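You operate a simulated robot arm through the tools that you are given. There is no shell and no other tool.

Carry out the task below with a simulated robot arm. There is one attempt and no reset: what you move stays moved.

TASK
Clamp the oil stand's 6 mm roller in its cradle and grease the roller's cap.
Fine: with the brush from the pot on the oil stand, grease from the red tin; put the brush back in that pot and the lid on the tin; the roller stays clamped. Set down upright: brush. A coat counts when it lies all over at full strength: go over it till it gets no stronger.

The check looks at the end state, three seconds after you hand in, the way a careful person would. Anything else that was tipped, shoved, dropped, spilled or broken makes it a failure. Lids that push on must go on centred and level and be pressed home; caps that screw on are set level and turned clockwise until they are tight.

THE ROBOT
A 7-joint arm with a two-finger gripper, fixed in place. Base frame: the origin is at the foot of the arm, x ahead of it, y to its left, z up; the work surface is at about z = 0.8. Readings come in m, rad, newtons and seconds.
With the tool pointing down near the work surface it reaches from about 0.34 to 0.72 m from the base axis. Its first joint turns from -1.152 to 1.152 rad. Payload 2.45 kg.
The tool frame sits at the grasp point between the pads (the TCP): z along the fingers, y along the line on which they close. The tips reach 0.026 m beyond it. The gripper opens to 0.096 m. The gripper's body begins 0.069 m behind the TCP.
Orientation is told as [roll, pitch, yaw] about the base's x, y, z axes, in that order, counted from this pose: with the fingers straight down and closing along the base's y, the tool's x points along the base's -x, its y along +y and its z along -z.

THE INTERFACE
- The arm moves only by the tool nudge_tool. Its argument "motion" is a list of rows, each a list of 3 entries, a list of its own where there are three numbers: the shift along the base's x, y, z in m, then the turn, a rotation vector about the base's x, y, z in rad, then the opening, from 0 (shut) to 1 (fully open). In form: [[[dx, dy, dz], [rx, ry, rz], claw], ...]. A call has 1 to 20 rows; each row shifts and turns the commanded pose from where the row before left it. Each row takes 0.2 s and may step no farther than 0.05 m and 0.15 rad from the row before; otherwise, or with a gripper value out of range, the whole call is refused. A pose out of reach is approached as far as the arm can. The call stops where the force on the tool passes 90 N (or 10 N more than at its start, if that is more) or the arm is blocked; 0.2 s more then pass. Each finger halts on what it meets, pressing with about 27 N; the grip force reading is that of the motor and also rises with nothing between the fingers. The clock runs only during rows and for 0.2 s after the last one: add rows that do not move to give the fingers time. It gives the time, the measured TCP pose, the force on the tool (base axes), the opening and the grip force at its end, in the units of the frame above (readings bear some noise), with the torque about the TCP (base axes, N m) and any sound that the robot's microphone picked up, and new pictures: "views" is both (left out), scene, wrist or none.
- Cameras (640 x 400 px; columns grow to the right, rows downward): "scene" is fixed at [0.18, -0.4109, 1.415]; the picture's right is [0.56, -0.83, 0.00], its down [-0.54, -0.37, -0.76] and it looks along [0.63, 0.43, -0.65] (base axes); focal length 310 px, centre (320, 200). "wrist" rides on the gripper at [0.082, 0.003, -0.098] in the tool frame; the picture's right is [-0.04, 1.00, 0.00], its down [-0.73, -0.03, -0.68] and it looks along [-0.68, -0.03, 0.73] (tool axes); focal length 256 px, centre (320, 200). There is no depth. A picture from a camera that has moved, and an enlarged one, comes with that camera's place and axes in the base frame and with its lens.
- inspect(camera, box): a new picture of the part [left, top, right, bottom] of that camera's present view, enlarged. The clock stands still meanwhile.
- close_job(): hands the job in; it is judged then, once.

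Nothing tells you positions but the pictures and the camera data. Unless the task says otherwise, let go and move clear before handing in.

The tools are called after "Call:" by a JSON object that holds its "op" and its "data". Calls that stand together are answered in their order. nudge_tool: Moves the arm, as the interface text tells. Its arguments: {"type":"object","properties":{"motion":{"type":"array"},"views":{"type":"string","enum":["both","scene","wrist","none"]}},"required":["motion"]} The other tools are called the same way: inspect (camera, box) takes an enlarged picture of a part of a camera's view; close_job () hands the job in.

At the start:

```text
t: 0.0
position: [0.4176, -0.0549, 1.2089]
tcp_rot: [0.001, 0.0, 0.0]
wrist_force: [1.1, -0.1, -0.5]
torque: [0.01, -0.04, -0.03]
gripper_width: 0.0961
grip_force: 0.0
```

scene: 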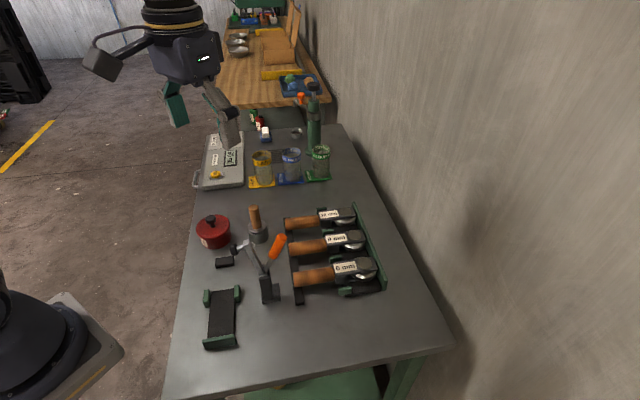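
wrist: 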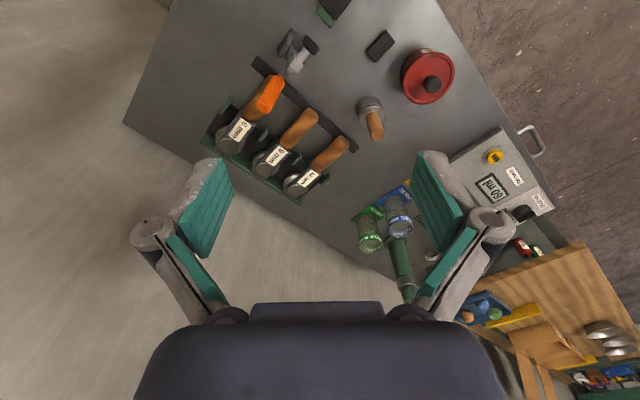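

I see a bench with a red tin, a pot holding a brush, a toggle-like clamp, three rollers with labels on a rack, and a dark cradle. I'll take enlarged pictures before moving anything.

Call:
{"op": "inspect", "data": {"camera": "scene", "box": [180, 180, 300, 255]}}

Call:
{"op": "inspect", "data": {"camera": "scene", "box": [270, 190, 400, 310]}}

Call:
{"op": "inspect", "data": {"camera": "scene", "box": [180, 230, 310, 360]}}

Call:
{"op": "inspect", "data": {"camera": "scene", "box": [180, 90, 340, 190]}}

Call:
{"op": "inspect", "data": {"camera": "wrist", "box": [190, 20, 370, 210]}}

Call:
{"op": "inspect", "data": {"camera": "wrist", "box": [340, 20, 480, 140]}}

```text
5.33 times, centred on (240, 218) of scene
camera zoom: at [0.18, -0.4109, 1.415], right [0.56, -0.83, 0.0], down [-0.54, -0.37, -0.76], along [0.63, 0.43, -0.65], focal length 1653 px, centre (747, 107)
```

zoom: 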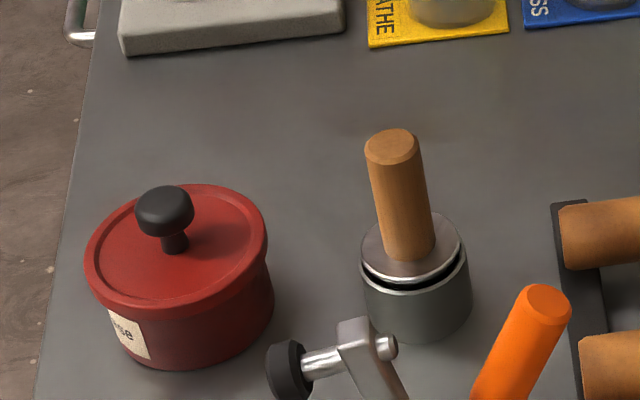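

```text
3.33 times, centred on (335, 250) of scene
camera zoom: at [0.18, -0.4109, 1.415], right [0.56, -0.83, 0.0], down [-0.54, -0.37, -0.76], along [0.63, 0.43, -0.65], focal length 1033 px, centre (270, 33)
```

zoom: 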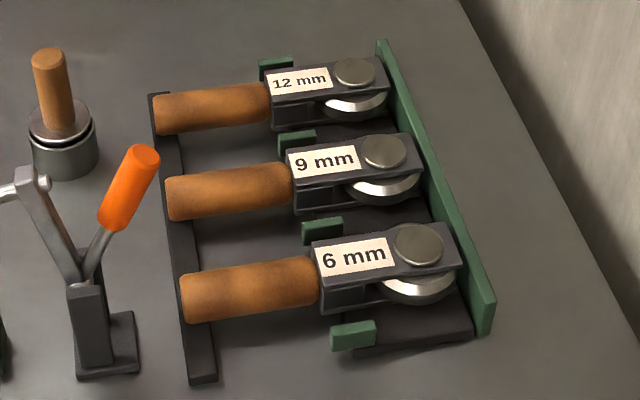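

```text
3.08 times, centred on (245, 295) of scene
camera zoom: at [0.18, -0.4109, 1.415], right [0.56, -0.83, 0.0], down [-0.54, -0.37, -0.76], along [0.63, 0.43, -0.65], focal length 954 px, centre (551, -92)
```

zoom: 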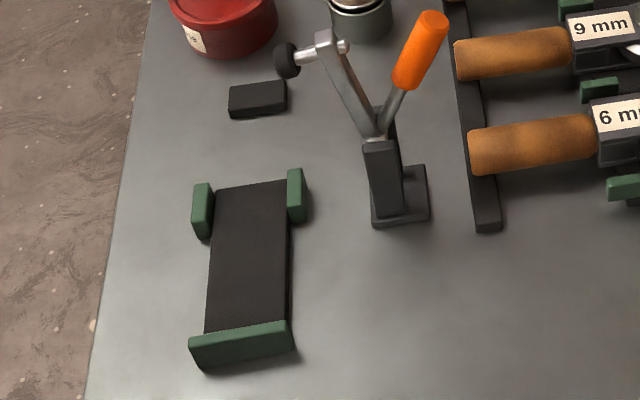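

```text
4.00 times, centred on (260, 140) of scene
camera zoom: at [0.18, -0.4109, 1.415], right [0.56, -0.83, 0.0], down [-0.54, -0.37, -0.76], along [0.63, 0.43, -0.65], focal length 1240 px, centre (560, 440)
```

zoom: 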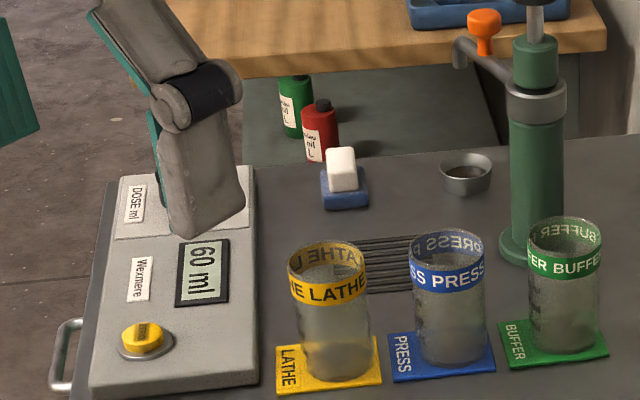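

```text
2.11 times, centred on (280, 115) of wrist
camera zoom: at [0.3338, -0.0515, 1.3069], right [0.04, 1.0, 0.0], down [0.73, -0.03, 0.68], along [0.68, -0.03, -0.73], focal length 539 px, centre (404, 379)
```

zoom: 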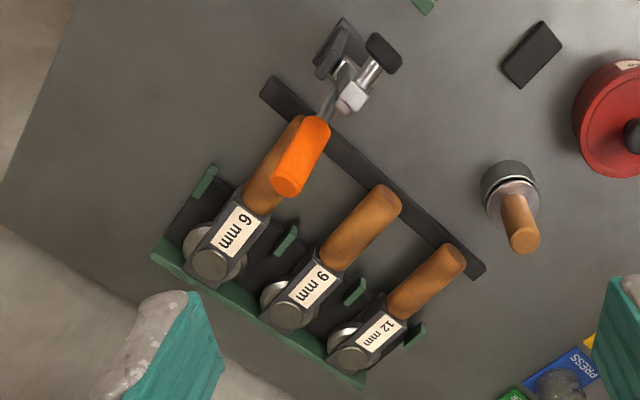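

```text
3.33 times, centred on (410, 80) of wrist
camera zoom: at [0.3338, -0.0515, 1.3069], right [0.04, 1.0, 0.0], down [0.73, -0.03, 0.68], along [0.68, -0.03, -0.73], focal length 853 px, centre (20, 600)
```

zoom: 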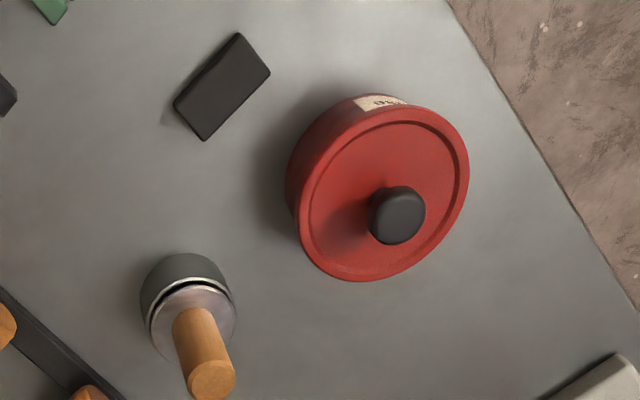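

The three rollers lie on a rack with the 6 mm one nearest. The empty cradle with green ends has a small black handle rest and a toggle clamp beside it. I'll zoom in on the clamp and the roller.

Call:
{"op": "inspect", "data": {"camera": "scene", "box": [225, 225, 305, 310]}}

Call:
{"op": "inspect", "data": {"camera": "wrist", "box": [260, 10, 340, 100]}}

Call:
{"op": "inspect", "data": {"camera": "scene", "box": [315, 235, 395, 305]}}

Call:
{"op": "inspect", "data": {"camera": "scene", "box": [190, 270, 260, 360]}}

```text
4.71 times, centred on (265, 268) of scene
camera zoom: at [0.18, -0.4109, 1.415], right [0.56, -0.83, 0.0], down [-0.54, -0.37, -0.76], along [0.63, 0.43, -0.65], focal length 1458 px, centre (579, -118)
```

zoom: 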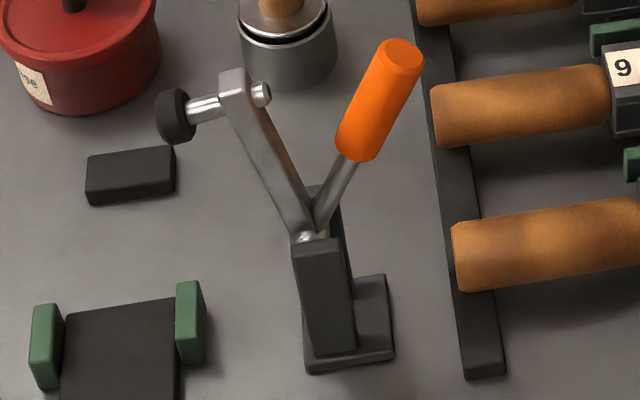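

```text
4.44 times, centred on (300, 55) of wrist
camera zoom: at [0.3338, -0.0515, 1.3069], right [0.04, 1.0, 0.0], down [0.73, -0.03, 0.68], along [0.68, -0.03, -0.73], focal length 1138 px, centre (409, 844)
```

zoom: 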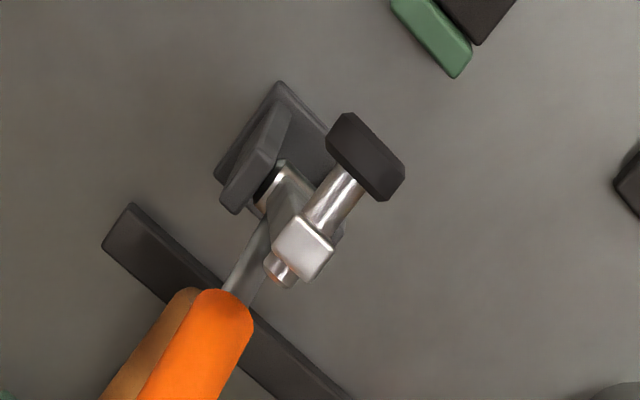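

```text
5.71 times, centred on (355, 270) of scene
camera zoom: at [0.18, -0.4109, 1.415], right [0.56, -0.83, 0.0], down [-0.54, -0.37, -0.76], along [0.63, 0.43, -0.65], focal length 1771 px, centre (120, -200)
```

zoom: 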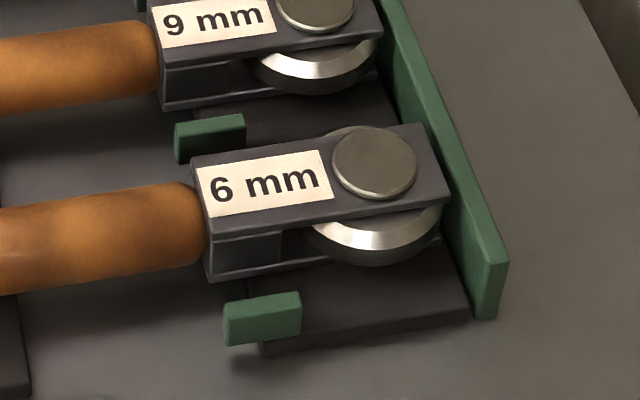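

```text
4.44 times, centred on (225, 315) of scene
camera zoom: at [0.18, -0.4109, 1.415], right [0.56, -0.83, 0.0], down [-0.54, -0.37, -0.76], along [0.63, 0.43, -0.65], focal length 1377 px, centre (742, -311)
```

zoom: 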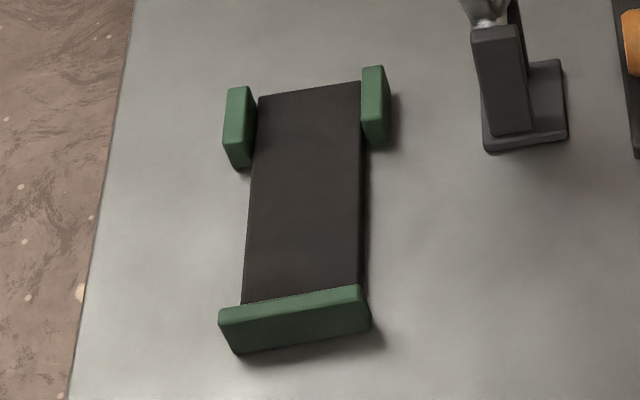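

The clamp's arm appears to swing toward the cradle axis. I'll drop a little for closer wrist views of the clamp, cradle and roller.

Call:
{"op": "nudge_tool", "data": {"motion": [[[-0.02, 0.03, -0.03], [0, 0, 0], 1], [[-0.02, 0.03, -0.03], [0, 0, 0], 1], [[0, 0.03, -0.03], [0, 0, 0], 1], [[0, 0.0, -0.03], [0, 0, 0], 1], [[0, 0, 0], [0, 0, 0], 1]]}}

```text
t: 1.2
position: [0.376, 0.0368, 1.086]
tcp_rot: [0.0, 0.0, 0.001]
wrist_force: [-0.7, -0.6, -0.1]
torque: [0.01, 0.03, 0.0]
gripper_width: 0.0962
grip_force: 0.1
camera wrist: at [0.2938, 0.039, 1.1851], right [0.04, 1.0, 0.0], down [0.73, -0.03, 0.68], along [0.68, -0.03, -0.73], focal length 256 px, centre (320, 200)
```

scene: 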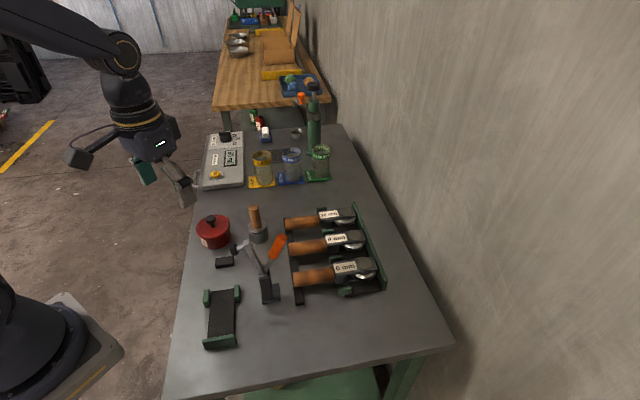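
wrist: 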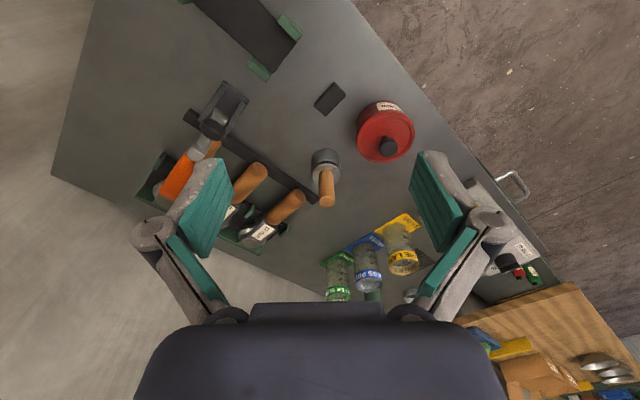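

Call:
{"op": "inspect", "data": {"camera": "wrist", "box": [170, 60, 270, 160]}}

Call:
{"op": "inspect", "data": {"camera": "wrist", "box": [290, 70, 430, 220]}}

Call:
{"op": "inspect", "data": {"camera": "wrist", "box": [170, 0, 310, 90]}}

```text
4.00 times, centred on (220, 110) of wrist
camera zoom: at [0.2938, 0.039, 1.1851], right [0.04, 1.0, 0.0], down [0.73, -0.03, 0.68], along [0.68, -0.03, -0.73], focal length 1024 px, centre (720, 560)
```

zoom: 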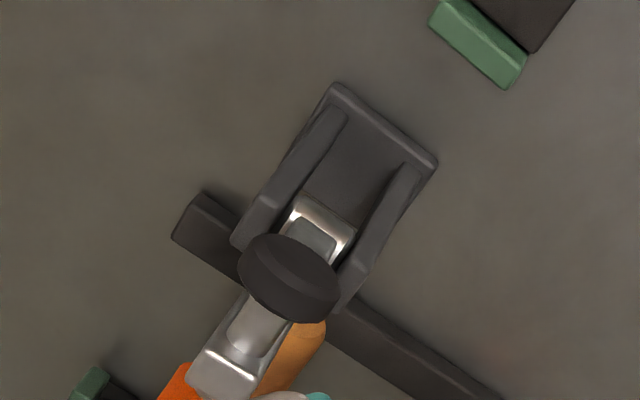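

```text
2.67 times, centred on (360, 145) of wrist
camera zoom: at [0.2938, 0.039, 1.1851], right [0.04, 1.0, 0.0], down [0.73, -0.03, 0.68], along [0.68, -0.03, -0.73], focal length 683 px, centre (213, 347)
```

zoom: 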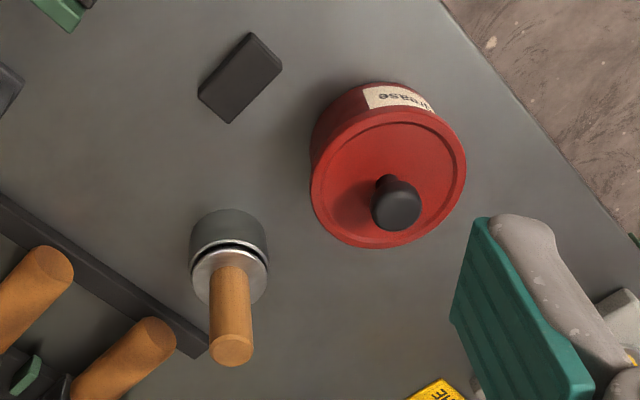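

```text
4.44 times, centred on (240, 45) of wrist
camera zoom: at [0.2938, 0.039, 1.1851], right [0.04, 1.0, 0.0], down [0.73, -0.03, 0.68], along [0.68, -0.03, -0.73], focal length 1138 px, centre (676, 889)
```

zoom: 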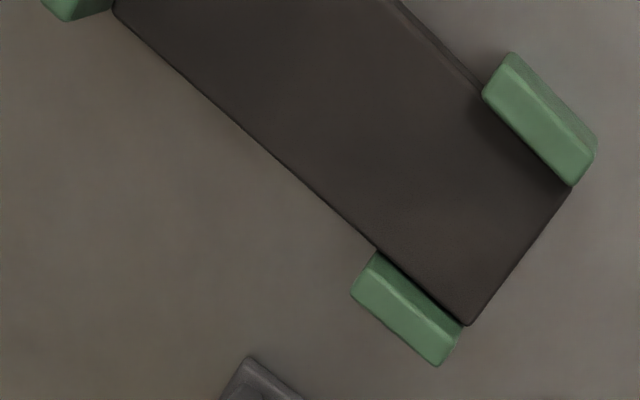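

The tin is labelled grease, and the cradle axis looks to run at about 45° with the head end near the base. I'll check that the wrist can reach the yaw needed for placing the roller, and use the move to look at the cradle.

Call:
{"op": "nudge_tool", "data": {"motion": [[[0, 0, 0], [0, 0, -0.147], 1], [[0, 0, 0], [0, 0, -0.147], 1], [[0, 0, 0], [0, 0, -0.147], 1], [[0, 0, 0], [0, 0, -0.147], 1], [[0, 0, 0], [0, 0, -0.147], 1], [[0, 0, 0], [0, 0, -0.147], 1], [[0, 0, 0], [0, 0, -0.147], 1], [[0, 0, 0], [0, 0, -0.147], 1], [[0, 0, 0], [0, 0, -0.147], 1], [[0, 0, 0], [0, 0, -0.147], 1], [[0, 0, 0], [0, 0, -0.147], 1], [[0, 0, 0], [0, 0, -0.147], 1], [[0, 0, 0], [0, 0, -0.147], 1], [[0, 0, 0], [0, 0, -0.147], 1], [[0, 0, 0], [0, 0, -0.147], 1], [[0, 0, 0], [0, 0, -0.151], 1]]}}

```text
t: 4.6
position: [0.3757, 0.0348, 1.0878]
tcp_rot: [-0.001, 0.0, -2.359]
wrist_force: [-1.0, 0.8, 0.5]
torque: [0.0, 0.01, -0.02]
gripper_width: 0.0965
grip_force: 0.0
camera wrist: at [0.435, 0.0902, 1.1865], right [0.68, -0.74, 0.0], down [-0.54, -0.5, 0.68], along [-0.5, -0.46, -0.73], focal length 256 px, centre (320, 200)
```

scene: 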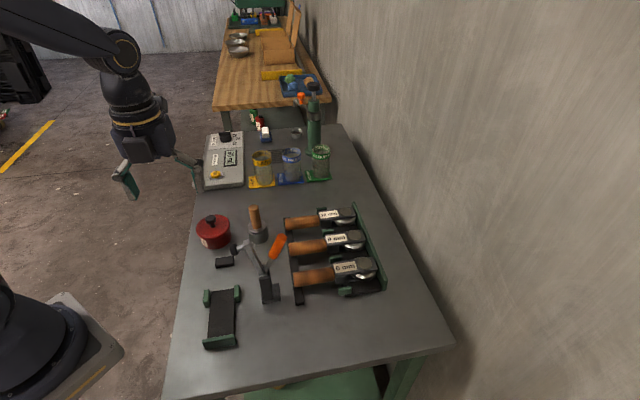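
wrist: 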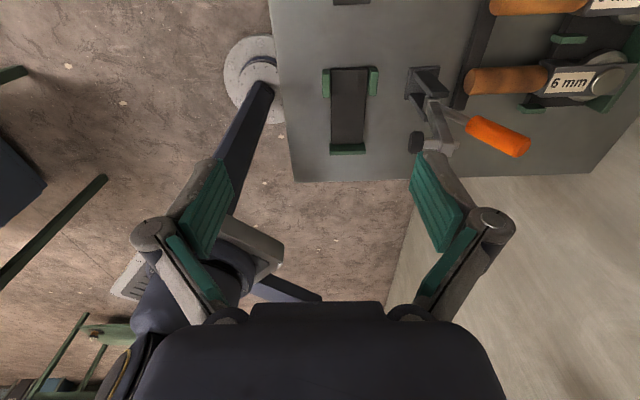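

Call:
{"op": "inspect", "data": {"camera": "wrist", "box": [300, 40, 400, 170]}}

Call:
{"op": "inspect", "data": {"camera": "wrist", "box": [390, 50, 540, 170]}}

Call:
{"op": "inspect", "data": {"camera": "wrist", "box": [450, 0, 640, 120]}}

```text
3.08 times, centred on (350, 105) of wrist
camera zoom: at [0.435, 0.0902, 1.1865], right [0.68, -0.74, 0.0], down [-0.54, -0.5, 0.68], along [-0.5, -0.46, -0.73], focal length 788 px, centre (228, 492)
```

zoom: 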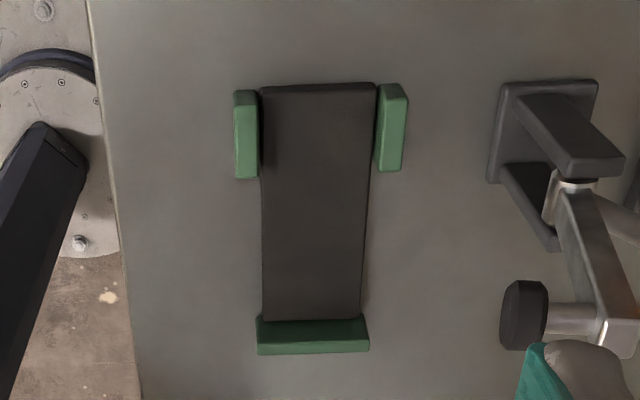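

```text
3.33 times, centred on (465, 110) of wrist
camera zoom: at [0.435, 0.0902, 1.1865], right [0.68, -0.74, 0.0], down [-0.54, -0.5, 0.68], along [-0.5, -0.46, -0.73], focal length 853 px, centre (-163, 500)
```

zoom: 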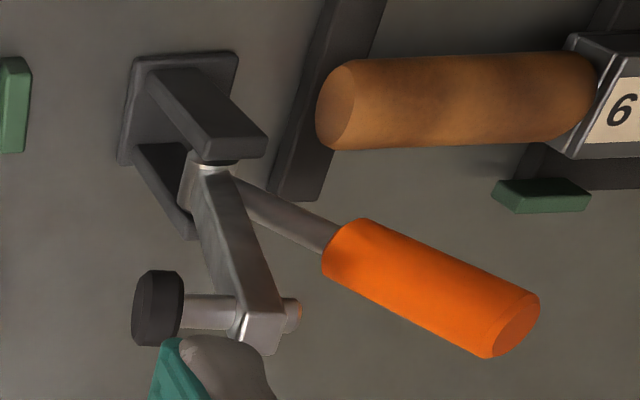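

```text
3.33 times, centred on (545, 60) of wrist
camera zoom: at [0.435, 0.0902, 1.1865], right [0.68, -0.74, 0.0], down [-0.54, -0.5, 0.68], along [-0.5, -0.46, -0.73], focal length 853 px, centre (-430, 667)
```

zoom: 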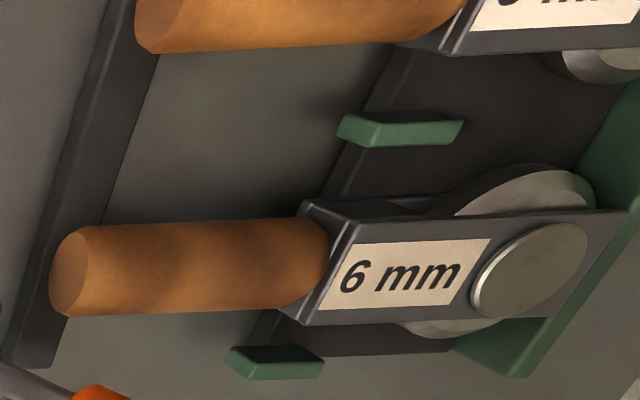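

The wrist reaches that yaw. The open clamp's pad and its orange handle may get in the gripper's way, so I'll check the hand's shape before choosing the grasp.

Call:
{"op": "inspect", "data": {"camera": "scene", "box": [80, 30, 230, 220]}}

Call:
{"op": "inspect", "data": {"camera": "scene", "box": [190, 200, 320, 310]}}

```text
2.11 times, centred on (155, 125) of scene
camera zoom: at [0.18, -0.4109, 1.415], right [0.56, -0.83, 0.0], down [-0.54, -0.37, -0.76], along [0.63, 0.43, -0.65], focal length 652 px, centre (667, 358)
```

zoom: 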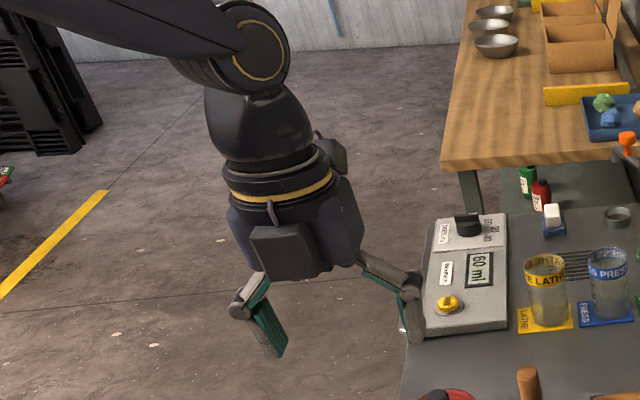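

```text
3.64 times, centred on (255, 255) of scene
camera zoom: at [0.18, -0.4109, 1.415], right [0.56, -0.83, 0.0], down [-0.54, -0.37, -0.76], along [0.63, 0.43, -0.65], focal length 1127 px, centre (556, 0)
```

zoom: 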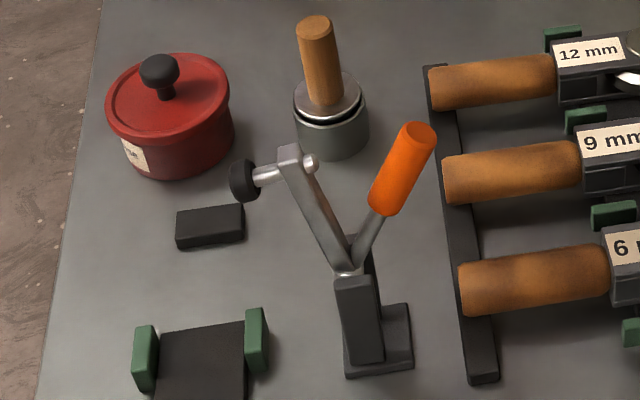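

The hand is clear of the clamp if I grip the wooden handle about 35 mm from the neck with the camera on the head side. That means yaw +135° on the rack and +45° at the cradle. I'll swing round to that yaw over the roller.

Call:
{"op": "nudge_tool", "data": {"motion": [[[0, 0, 0], [0, 0, 0.149], 1], [[0, 0, 0], [0, 0, 0.149], 1], [[0, 0, 0], [0, 0, 0.149], 1], [[0, 0, 0], [0, 0, 0.149], 1], [[0, 0, 0], [0, 0, 0.149], 1], [[0, 0, 0], [0, 0, 0.149], 1], [[0, 0, 0], [0, 0, 0.149], 1], [[0, 0, 0], [0, 0, 0.149], 1], [[0, 0, 0], [0, 0, 0.149], 1], [[0, 0, 0], [0, 0, 0.149], 1], [[0, 0, 0], [0, 0, 0.149], 1], [[0, 0, 0], [0, 0, 0.149], 1], [[0, 0, 0], [0, 0, 0.149], 1], [[0, 0, 0], [0, 0, 0.149], 1], [[0, 0, 0], [0, 0, 0.149], 1], [[0, 0, 0], [0, 0, 0.149], 1], [[0, 0, 0], [0, 0, 0.149], 1], [[0, 0, 0], [0, 0, 0.149], 1], [[0, 0, 0], [0, 0, 0.149], 1], [[0, 0, 0], [0, 0, 0.149], 1]], "views": "none"}}

Call:
{"op": "nudge_tool", "data": {"motion": [[[0.0125, -0.01667, 0], [0, 0, 0.1445], 1], [[0.0125, -0.01667, 0], [0, 0, 0.1445], 1], [[0.0125, -0.01667, 0], [0, 0, 0.1445], 1], [[0.0125, -0.01667, 0], [0, 0, 0.1445], 1], [[0.0125, -0.01667, 0], [0, 0, 0.1445], 1], [[0.0125, -0.01667, 0], [0, 0, 0.1445], 1], [[0.0125, -0.01667, 0], [0, 0, 0.1445], 1], [[0.0125, -0.01667, 0], [0, 0, 0.1445], 1], [[0.0125, -0.01667, 0], [0, 0, 0.1445], 1], [[0.0125, -0.01667, 0], [0, 0, 0.1445], 1], [[0.0125, -0.01667, 0], [0, 0, 0.1445], 1], [[0.0125, -0.01667, 0], [0, 0, 0.143], 1], [[0, 0, 0], [0, 0, 0], 1]], "views": "both"}}

```text
t: 8.8
position: [0.376, 0.0357, 1.0888]
tcp_rot: [0.0, 0.001, 0.627]
wrist_force: [-0.1, -0.1, -0.7]
torque: [-0.02, -0.01, 0.0]
gripper_width: 0.0959
grip_force: 0.1
```

```text
t: 11.6
position: [0.5252, -0.1649, 1.086]
tcp_rot: [0.0, 0.0, 2.361]
wrist_force: [-0.3, 0.3, -1.0]
torque: [0.03, -0.04, -0.03]
gripper_width: 0.0959
grip_force: 0.0
camera wrist: at [0.5799, -0.2246, 1.1848], right [-0.73, -0.68, 0.0], down [-0.5, 0.54, 0.68], along [-0.46, 0.5, -0.73], focal length 256 px, centre (320, 200)
```

scene: 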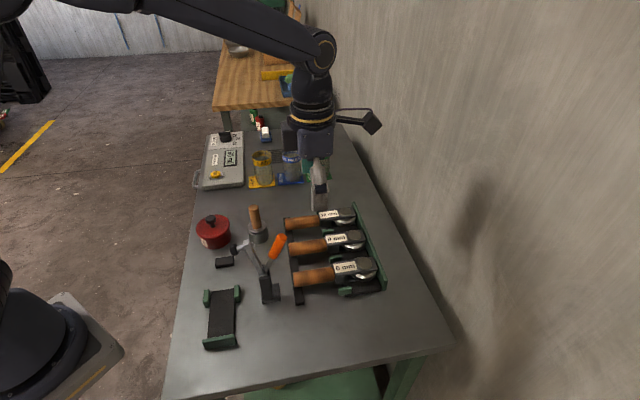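
wrist: 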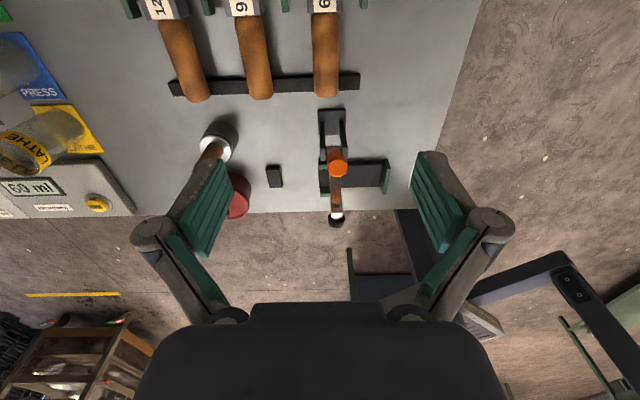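

Call:
{"op": "inspect", "data": {"camera": "wrist", "box": [280, 0, 380, 110]}}

Call:
{"op": "inspect", "data": {"camera": "wrist", "box": [290, 90, 400, 240]}}

```text
3.64 times, centred on (330, 55) of wrist
camera zoom: at [0.5799, -0.2246, 1.1848], right [-0.73, -0.68, 0.0], down [-0.5, 0.54, 0.68], along [-0.46, 0.5, -0.73], focal length 931 px, centre (284, 727)
```

zoom: 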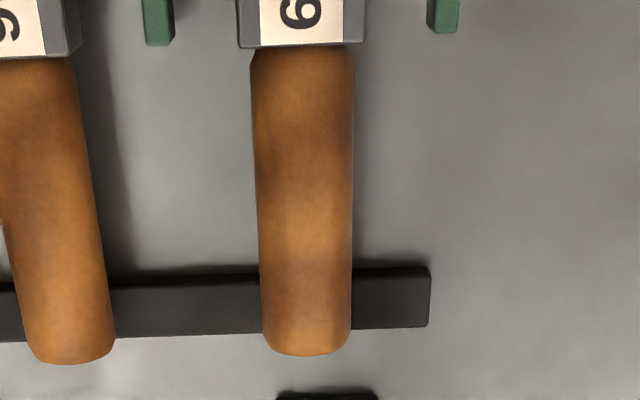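

```text
2.67 times, centred on (345, 165) of wrist
camera zoom: at [0.5799, -0.2246, 1.1848], right [-0.73, -0.68, 0.0], down [-0.5, 0.54, 0.68], along [-0.46, 0.5, -0.73], focal length 683 px, centre (253, 293)
```

zoom: 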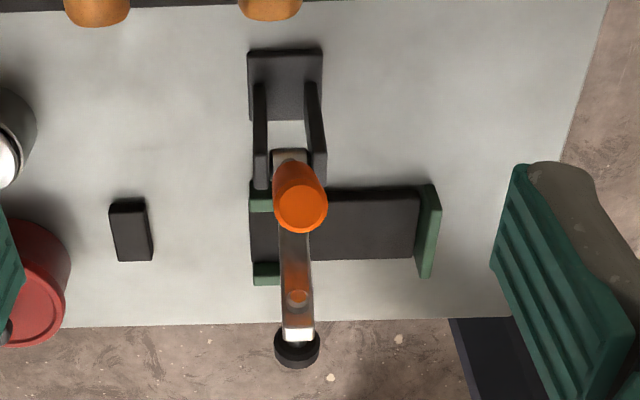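

Yaw +135° is reachable. Triangulating from several views, I put the roller's neck at about (0.549, -0.197), its handle axis at z≈0.831, and the cradle plate top at about 0.8155. I'll descend over the handle now.

Call:
{"op": "nudge_tool", "data": {"motion": [[[-0.001, -0.0075, -0.03], [0, 0, 0], 0.7], [[0, 0, -0.04], [0, 0, 0], 0.7], [[0, 0, -0.04], [0, 0, 0], 0.7], [[0, 0, -0.04], [0, 0, 0], 0.7], [[0, 0, -0.03], [0, 0, 0], 0.7], [[0, 0, 0], [0, 0, 0], 0.7]]}}

```text
t: 13.0
position: [0.5242, -0.1749, 0.9074]
tcp_rot: [0.0, 0.0, 2.359]
wrist_force: [-0.1, -0.4, -0.5]
torque: [-0.01, 0.01, 0.02]
gripper_width: 0.0672
grip_force: 0.0
camera wrist: at [0.5788, -0.2357, 1.0064], right [-0.73, -0.68, 0.0], down [-0.5, 0.54, 0.68], along [-0.46, 0.5, -0.73], focal length 256 px, centre (320, 200)
```

scene: 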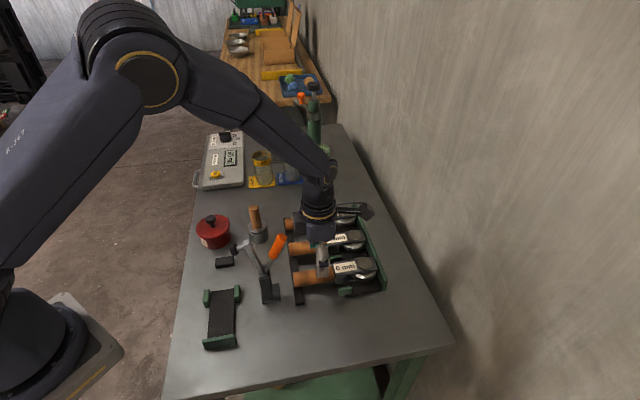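
wrist: 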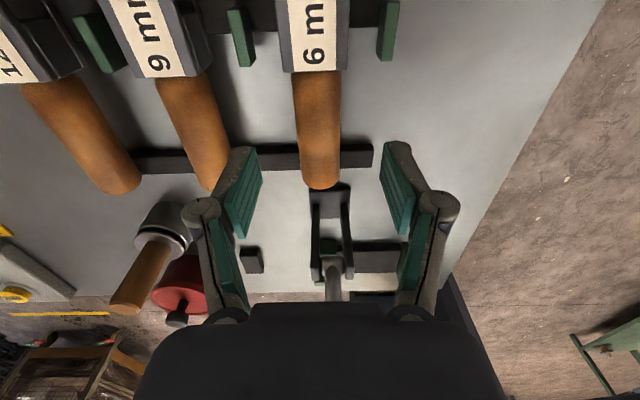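

The handle is centred between the fingers. Next I descend to grip height, close, and read the force.

Call:
{"op": "nudge_tool", "data": {"motion": [[[0, 0, -0.04], [0, 0, 0], 0.7], [[0, 0, -0.025], [0, 0, 0], 0.7], [[0, 0, -0.009], [0, 0, 0], 0.7], [[0, 0, 0], [0, 0, 0], 0.7]], "views": "both"}}

```text
t: 14.0
position: [0.5255, -0.1727, 0.8333]
tcp_rot: [0.0, 0.002, 2.359]
wrist_force: [-0.7, 0.7, -0.3]
torque: [-0.01, -0.02, 0.01]
gripper_width: 0.0673
grip_force: 0.1
camera wrist: at [0.5798, -0.2329, 0.9314], right [-0.73, -0.68, 0.0], down [-0.5, 0.54, 0.68], along [-0.46, 0.5, -0.73], focal length 256 px, centre (320, 200)
```

scene: 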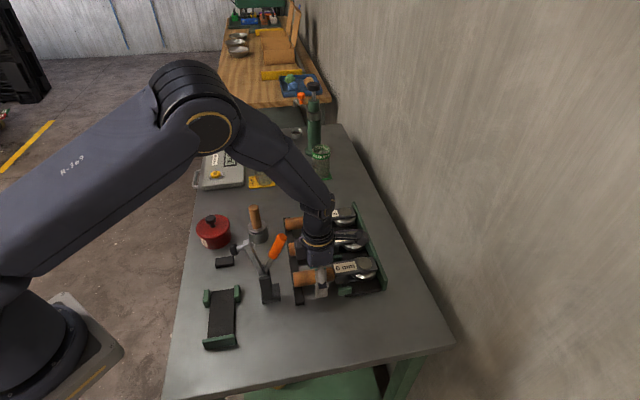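
wrist: 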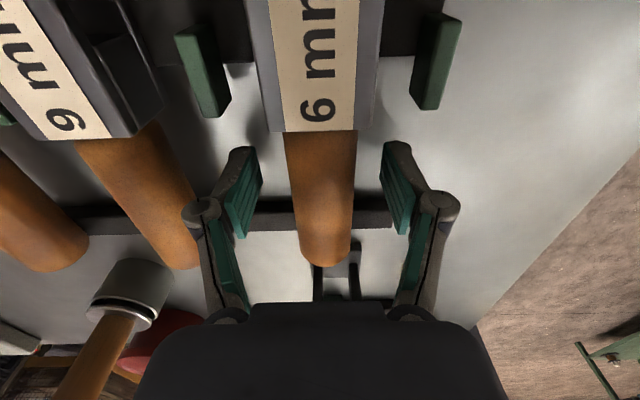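

Call:
{"op": "nudge_tool", "data": {"motion": [[[0, 0, 0], [0, 0, 0], 0], [[0, 0, 0], [0, 0, 0], 0], [[0, 0, 0], [0, 0, 0], 0], [[0, 0, 0], [0, 0, 0], 0], [[0, 0, 0], [0, 0, 0], 0]], "views": "none"}}

Call:
{"op": "nudge_tool", "data": {"motion": [[[0, 0, 0.005], [0, 0, 0], 0], [[0, 0, 0.01], [0, 0, 0], 0], [[0, 0, 0.01], [0, 0, 0], 0], [[0, 0, 0.0], [0, 0, 0], 0]], "views": "both"}}

```text
t: 15.2
position: [0.5257, -0.173, 0.8328]
tcp_rot: [0.0, 0.0, 2.358]
wrist_force: [1.0, -0.4, -0.5]
torque: [0.24, 0.02, 0.28]
gripper_width: 0.0311
grip_force: 26.8
```

```text
t: 16.2
position: [0.5261, -0.1743, 0.8588]
tcp_rot: [0.0, 0.001, 2.361]
wrist_force: [-0.5, -0.9, 0.1]
torque: [0.11, 0.09, -0.06]
gripper_width: 0.0296
grip_force: 27.0
camera wrist: at [0.5796, -0.2336, 0.9568], right [-0.73, -0.68, 0.0], down [-0.5, 0.54, 0.68], along [-0.46, 0.5, -0.73], focal length 256 px, centre (320, 200)
```

scene: 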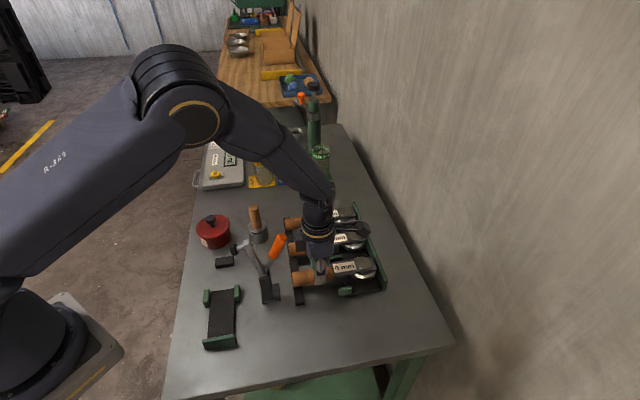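
wrist: 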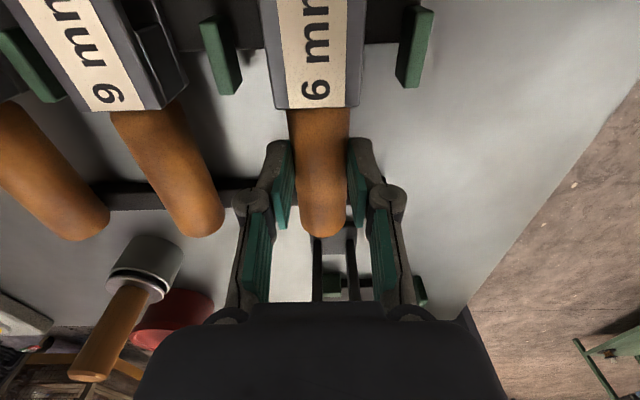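

Call:
{"op": "inspect", "data": {"camera": "scene", "box": [270, 220, 400, 310]}}

Call:
{"op": "inspect", "data": {"camera": "wrist", "box": [220, 60, 420, 260]}}

```text
4.44 times, centred on (335, 265) of scene
camera zoom: at [0.1801, -0.4109, 1.415], right [0.56, -0.83, 0.0], down [-0.54, -0.37, -0.76], along [0.63, 0.43, -0.65], focal length 1377 px, centre (253, -89)
```

zoom: 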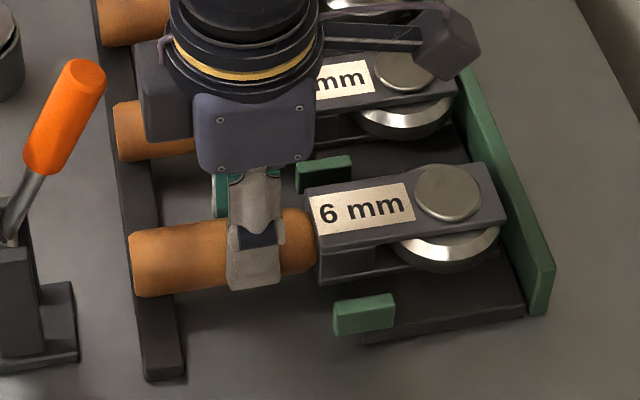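

```text
2.00 times, centred on (320, 160) of wrist
camera zoom: at [0.5796, -0.2336, 0.9568], right [-0.73, -0.68, 0.0], down [-0.5, 0.54, 0.68], along [-0.46, 0.5, -0.73], focal length 512 px, centre (320, 280)
```

zoom: 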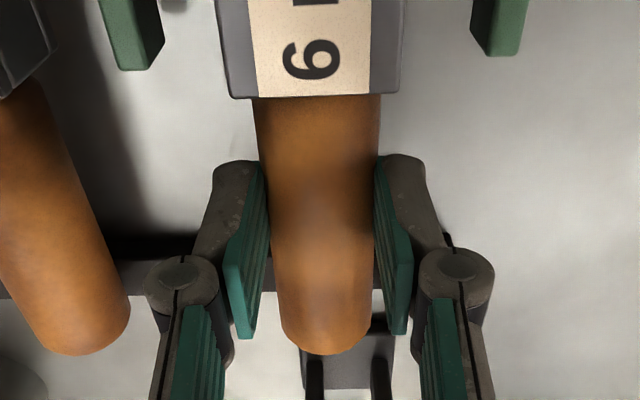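

The fingers slid up the handle and the roller stayed in its rack. I'll open, go back down, regrip, and lift in small steps while reading the force.

Call:
{"op": "nudge_tool", "data": {"motion": [[[0, 0, 0], [0, 0, 0], 0.5], [[0, 0, 0], [0, 0, 0], 0.5], [[0, 0, -0.013], [0, 0, 0], 0.5], [[0, 0, -0.015], [0, 0, 0], 0.5], [[0, 0, 0], [0, 0, 0], 0.0], [[0, 0, 0], [0, 0, 0], 0.0], [[0, 0, 0], [0, 0, 0], 0.0], [[0, 0, 0], [0, 0, 0], 0.0]], "views": "none"}}

Call:
{"op": "nudge_tool", "data": {"motion": [[[0, 0, 0.002], [0, 0, 0], 0]], "views": "none"}}

Call:
{"op": "nudge_tool", "data": {"motion": [[[0, 0, 0.002], [0, 0, 0], 0]], "views": "none"}}

Call:
{"op": "nudge_tool", "data": {"motion": [[[0, 0, 0.002], [0, 0, 0], 0]], "views": "wrist"}}

```text
t: 18.0
position: [0.5252, -0.1735, 0.8302]
tcp_rot: [0.0, -0.001, 2.359]
wrist_force: [0.5, -1.0, 0.4]
torque: [0.06, 0.09, 0.04]
gripper_width: 0.031
grip_force: 26.8
```

```text
t: 18.4
position: [0.5252, -0.1751, 0.8325]
tcp_rot: [0.001, 0.001, 2.358]
wrist_force: [0.0, -0.5, -4.5]
torque: [0.14, 0.17, -0.02]
gripper_width: 0.0309
grip_force: 27.3
```

```text
t: 18.8
position: [0.5259, -0.173, 0.8349]
tcp_rot: [0.0, -0.001, 2.358]
wrist_force: [0.8, -0.1, -4.7]
torque: [0.16, 0.17, -0.03]
gripper_width: 0.031
grip_force: 27.1
```

```text
t: 19.2
position: [0.525, -0.173, 0.8364]
tcp_rot: [-0.001, 0.001, 2.359]
wrist_force: [0.7, 0.2, -4.6]
torque: [0.18, 0.17, 0.02]
gripper_width: 0.031
grip_force: 27.5
camera wrist: at [0.5796, -0.2333, 0.9352], right [-0.73, -0.68, 0.0], down [-0.5, 0.54, 0.68], along [-0.46, 0.5, -0.73], focal length 256 px, centre (320, 200)
```

wrist: 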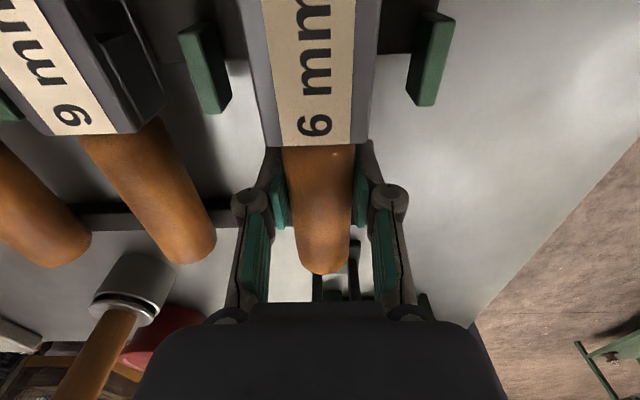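

The grip now carries 4.6 N, so the roller is lifting. I'll continue slowly and watch whether it holds.

Call:
{"op": "nudge_tool", "data": {"motion": [[[0, 0, 0.003], [0, 0, 0], 0], [[0, 0, 0.003], [0, 0, 0], 0]], "views": "both"}}

Call:
{"op": "inspect", "data": {"camera": "scene", "box": [270, 220, 400, 310]}}

```text
t: 19.8
position: [0.5261, -0.1719, 0.8433]
tcp_rot: [-0.001, 0.0, 2.36]
wrist_force: [0.1, 0.5, -5.1]
torque: [0.18, 0.15, 0.0]
gripper_width: 0.0312
grip_force: 27.1
camera wrist: at [0.5801, -0.2332, 0.9415], right [-0.73, -0.68, 0.0], down [-0.5, 0.54, 0.68], along [-0.46, 0.5, -0.73], focal length 256 px, centre (320, 200)
```

scene: 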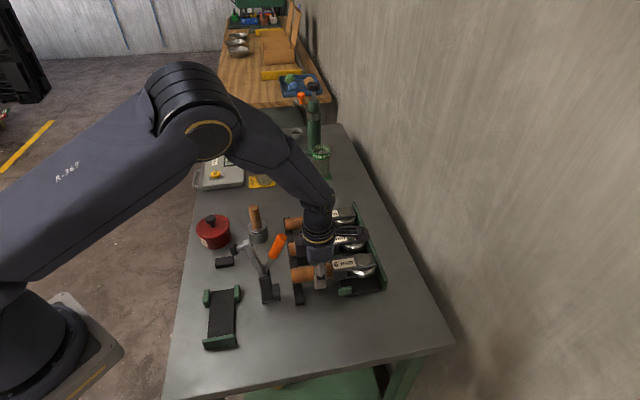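
wrist: 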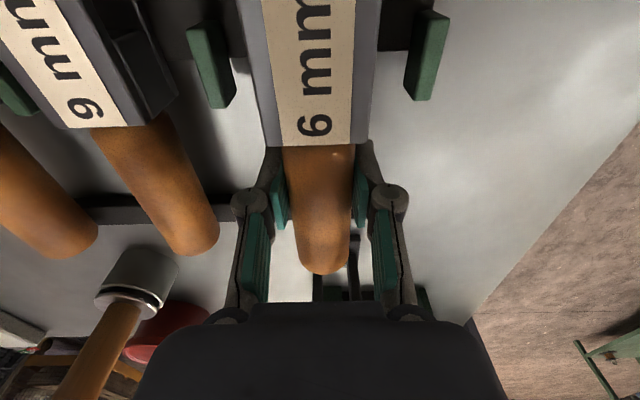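

```text
4.44 times, centred on (335, 265) of scene
camera zoom: at [0.1801, -0.4109, 1.415], right [0.56, -0.83, 0.0], down [-0.54, -0.37, -0.76], along [0.63, 0.43, -0.65], focal length 1377 px, centre (253, -89)
```

zoom: 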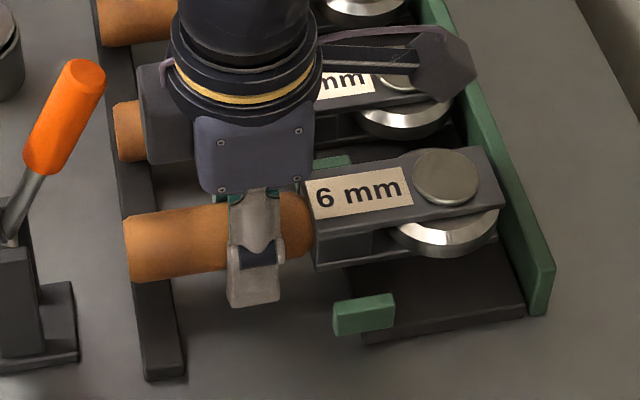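

The roller is held level and weighs about 0.48 kg, with its centre of mass about 19 mm into the head. I'll set it back and regrip closer to the neck for a safer hold.

Call:
{"op": "nudge_tool", "data": {"motion": [[[0, 0, -0.003], [0, 0, 0], 0], [[0, 0, -0.003], [0, 0, 0], 0], [[0, 0, -0.003], [0, 0, 0], 0], [[0, 0, -0.003], [0, 0, 0], 0], [[0, 0, 0], [0, 0, 0], 0], [[0, 0, 0], [0, 0, 0], 0.3], [[0, 0, 0], [0, 0, 0], 0.5], [[0, 0, 0], [0, 0, 0], 0.5]], "views": "none"}}

Call:
{"op": "nudge_tool", "data": {"motion": [[[0.0055, -0.0055, 0.001], [0, 0, 0], 0.5], [[0.0055, -0.0055, 0.0], [0, 0, 0], 0.5], [[0, 0, 0], [0, 0, 0], 0], [[0, 0, 0], [0, 0, 0], 0], [[0, 0, 0], [0, 0, 0], 0], [[0, 0, 0], [0, 0, 0], 0]], "views": "wrist"}}

```text
t: 21.6
position: [0.5258, -0.1718, 0.8305]
tcp_rot: [0.0, 0.001, 2.362]
wrist_force: [-0.1, -0.7, 0.5]
torque: [0.01, 0.01, 0.04]
gripper_width: 0.0479
grip_force: 0.1
```

```text
t: 23.0
position: [0.5363, -0.1841, 0.8304]
tcp_rot: [0.001, -0.001, 2.36]
wrist_force: [1.0, 0.7, 0.9]
torque: [0.08, 0.01, 0.0]
gripper_width: 0.0313
grip_force: 27.2
camera wrist: at [0.5912, -0.2432, 0.9294], right [-0.73, -0.68, 0.0], down [-0.5, 0.54, 0.68], along [-0.46, 0.5, -0.73], focal length 256 px, centre (320, 200)
```

wrist: 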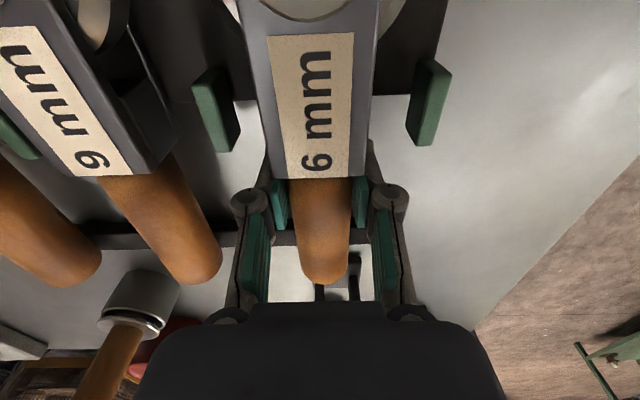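

Call:
{"op": "nudge_tool", "data": {"motion": [[[0, 0, 0.002], [0, 0, 0], 0], [[0, 0, 0.002], [0, 0, 0], 0], [[0, 0, 0.002], [0, 0, 0], 0], [[0, 0, 0.003], [0, 0, 0], 0], [[0, 0, 0.003], [0, 0, 0], 0], [[0, 0, 0], [0, 0, 0], 0]], "views": "wrist"}}

Call:
{"op": "inspect", "data": {"camera": "scene", "box": [270, 220, 400, 310]}}

```text
t: 24.4
position: [0.5366, -0.1839, 0.8439]
tcp_rot: [0.001, 0.001, 2.359]
wrist_force: [1.6, 0.9, -4.2]
torque: [0.14, 0.12, -0.01]
gripper_width: 0.0311
grip_force: 26.9
camera wrist: at [0.5909, -0.2436, 0.9425], right [-0.73, -0.68, 0.0], down [-0.5, 0.54, 0.68], along [-0.46, 0.5, -0.73], focal length 256 px, centre (320, 200)
```

wrist: 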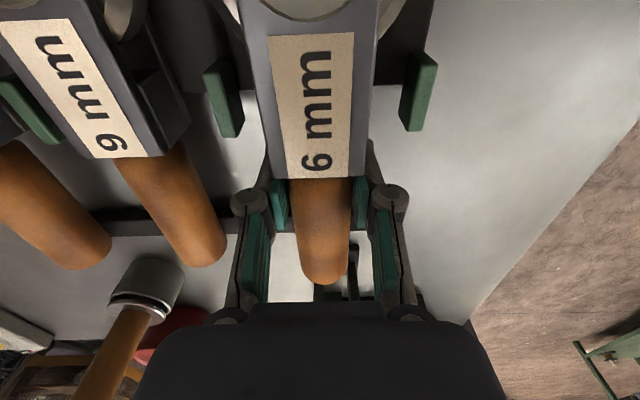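

```text
4.44 times, centred on (335, 265) of scene
camera zoom: at [0.1801, -0.4109, 1.415], right [0.56, -0.83, 0.0], down [-0.54, -0.37, -0.76], along [0.63, 0.43, -0.65], focal length 1377 px, centre (253, -89)
```

zoom: 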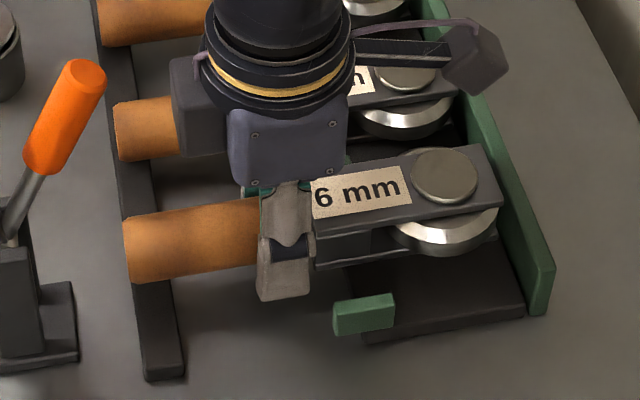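

The roller is firmly held. I'll raise it slowly above the clamp.

Call:
{"op": "nudge_tool", "data": {"motion": [[[0, 0, 0.004], [0, 0, 0], 0], [[0, 0, 0.006], [0, 0, 0], 0], [[0, 0, 0.008], [0, 0, 0], 0], [[0, 0, 0.01], [0, 0, 0], 0], [[0, 0, 0.012], [0, 0, 0], 0], [[0, 0, 0.012], [0, 0, 0], 0], [[0, 0, 0.012], [0, 0, 0], 0], [[0, 0, 0.012], [0, 0, 0], 0], [[0, 0, 0.012], [0, 0, 0], 0], [[0, 0, 0.012], [0, 0, 0], 0], [[0, 0, 0.012], [0, 0, 0], 0], [[0, 0, 0.012], [0, 0, 0], 0], [[0, 0, 0.012], [0, 0, 0], 0], [[0, 0, 0.012], [0, 0, 0], 0], [[0, 0, 0.012], [0, 0, 0], 0], [[0, 0, 0.012], [0, 0, 0], 0], [[0, 0, 0.012], [0, 0, 0], 0], [[0, 0, 0.012], [0, 0, 0], 0], [[0, 0, 0.008], [0, 0, 0], 0], [[0, 0, 0.004], [0, 0, 0], 0]], "views": "both"}}

```text
t: 28.6
position: [0.5356, -0.1825, 1.0518]
tcp_rot: [-0.001, -0.001, 2.361]
wrist_force: [0.4, 0.9, -4.7]
torque: [0.15, 0.14, 0.01]
gripper_width: 0.0309
grip_force: 26.8
camera wrist: at [0.5904, -0.2427, 1.1505], right [-0.73, -0.68, 0.0], down [-0.5, 0.54, 0.68], along [-0.46, 0.5, -0.73], focal length 256 px, centre (320, 200)
```

scene: 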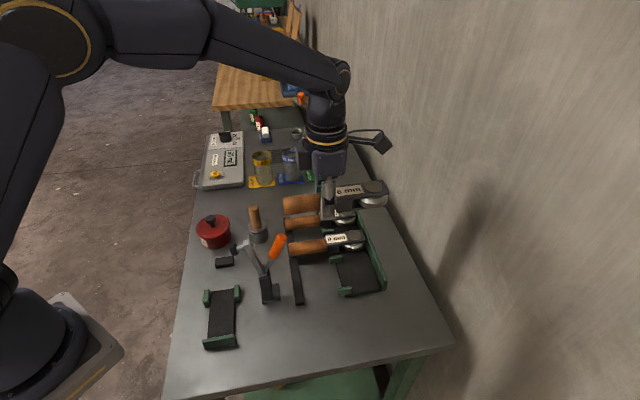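
wrist: 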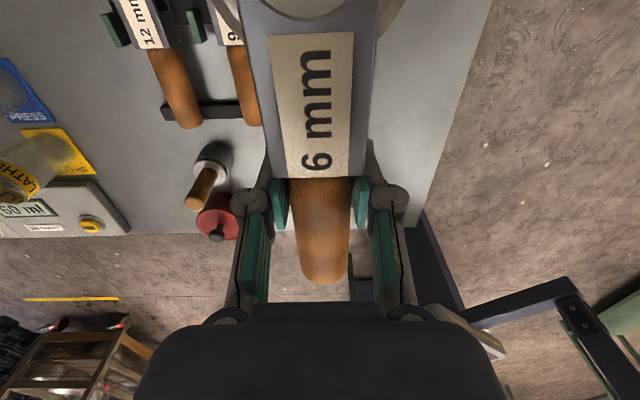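

Call:
{"op": "nudge_tool", "data": {"motion": [[[-0.003, 0.004, 0], [0, 0, -0.03], 0], [[-0.006, 0.007, 0], [0, 0, -0.06], 0], [[-0.0075, 0.0093, 0], [0, 0, -0.083], 0], [[-0.0075, 0.0093, 0], [0, 0, -0.083], 0], [[-0.0075, 0.0093, 0], [0, 0, -0.083], 0], [[-0.0075, 0.0093, 0], [0, 0, -0.083], 0], [[-0.0075, 0.0093, 0], [0, 0, -0.083], 0], [[-0.0075, 0.0093, 0], [0, 0, -0.083], 0], [[-0.0075, 0.0093, 0], [0, 0, -0.083], 0], [[-0.0075, 0.0093, 0], [0, 0, -0.083], 0], [[-0.0075, 0.0093, 0], [0, 0, -0.083], 0], [[-0.0075, 0.0093, 0], [0, 0, -0.083], 0], [[-0.0075, 0.0093, 0], [0, 0, -0.083], 0], [[-0.0075, 0.0093, 0], [0, 0, -0.083], 0], [[-0.0075, 0.0093, 0], [0, 0, -0.083], 0], [[-0.0075, 0.0093, 0], [0, 0, -0.083], 0], [[-0.0075, 0.0093, 0], [0, 0, -0.083], 0], [[-0.0075, 0.0093, 0], [0, 0, -0.083], 0], [[-0.0075, 0.0093, 0], [0, 0, -0.083], 0], [[-0.0075, 0.0093, 0], [0, 0, -0.076], 0]], "views": "both"}}

```text
t: 32.8
position: [0.3909, -0.0037, 1.0518]
tcp_rot: [-0.002, 0.0, 0.778]
wrist_force: [-0.5, 1.0, -5.1]
torque: [0.1, -0.11, -0.03]
gripper_width: 0.0309
grip_force: 27.0
camera wrist: at [0.33, -0.0591, 1.1506], right [-0.67, 0.74, 0.0], down [0.54, 0.49, 0.68], along [0.5, 0.46, -0.73], focal length 256 px, centre (320, 200)
```

scene: 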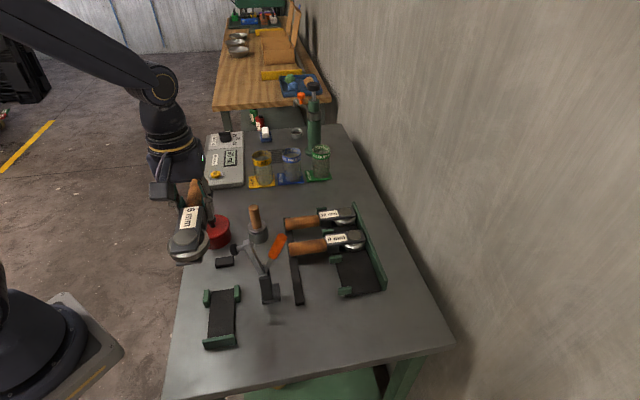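
wrist: 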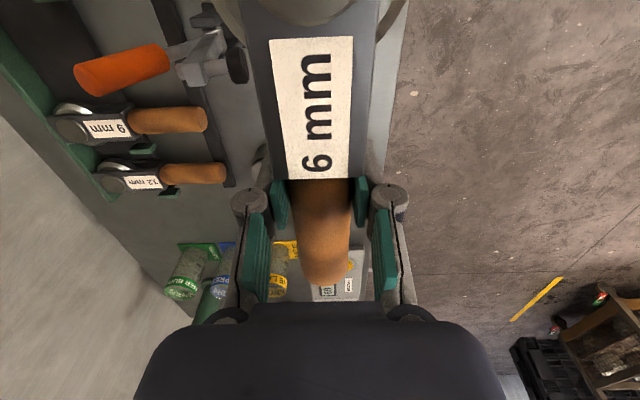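

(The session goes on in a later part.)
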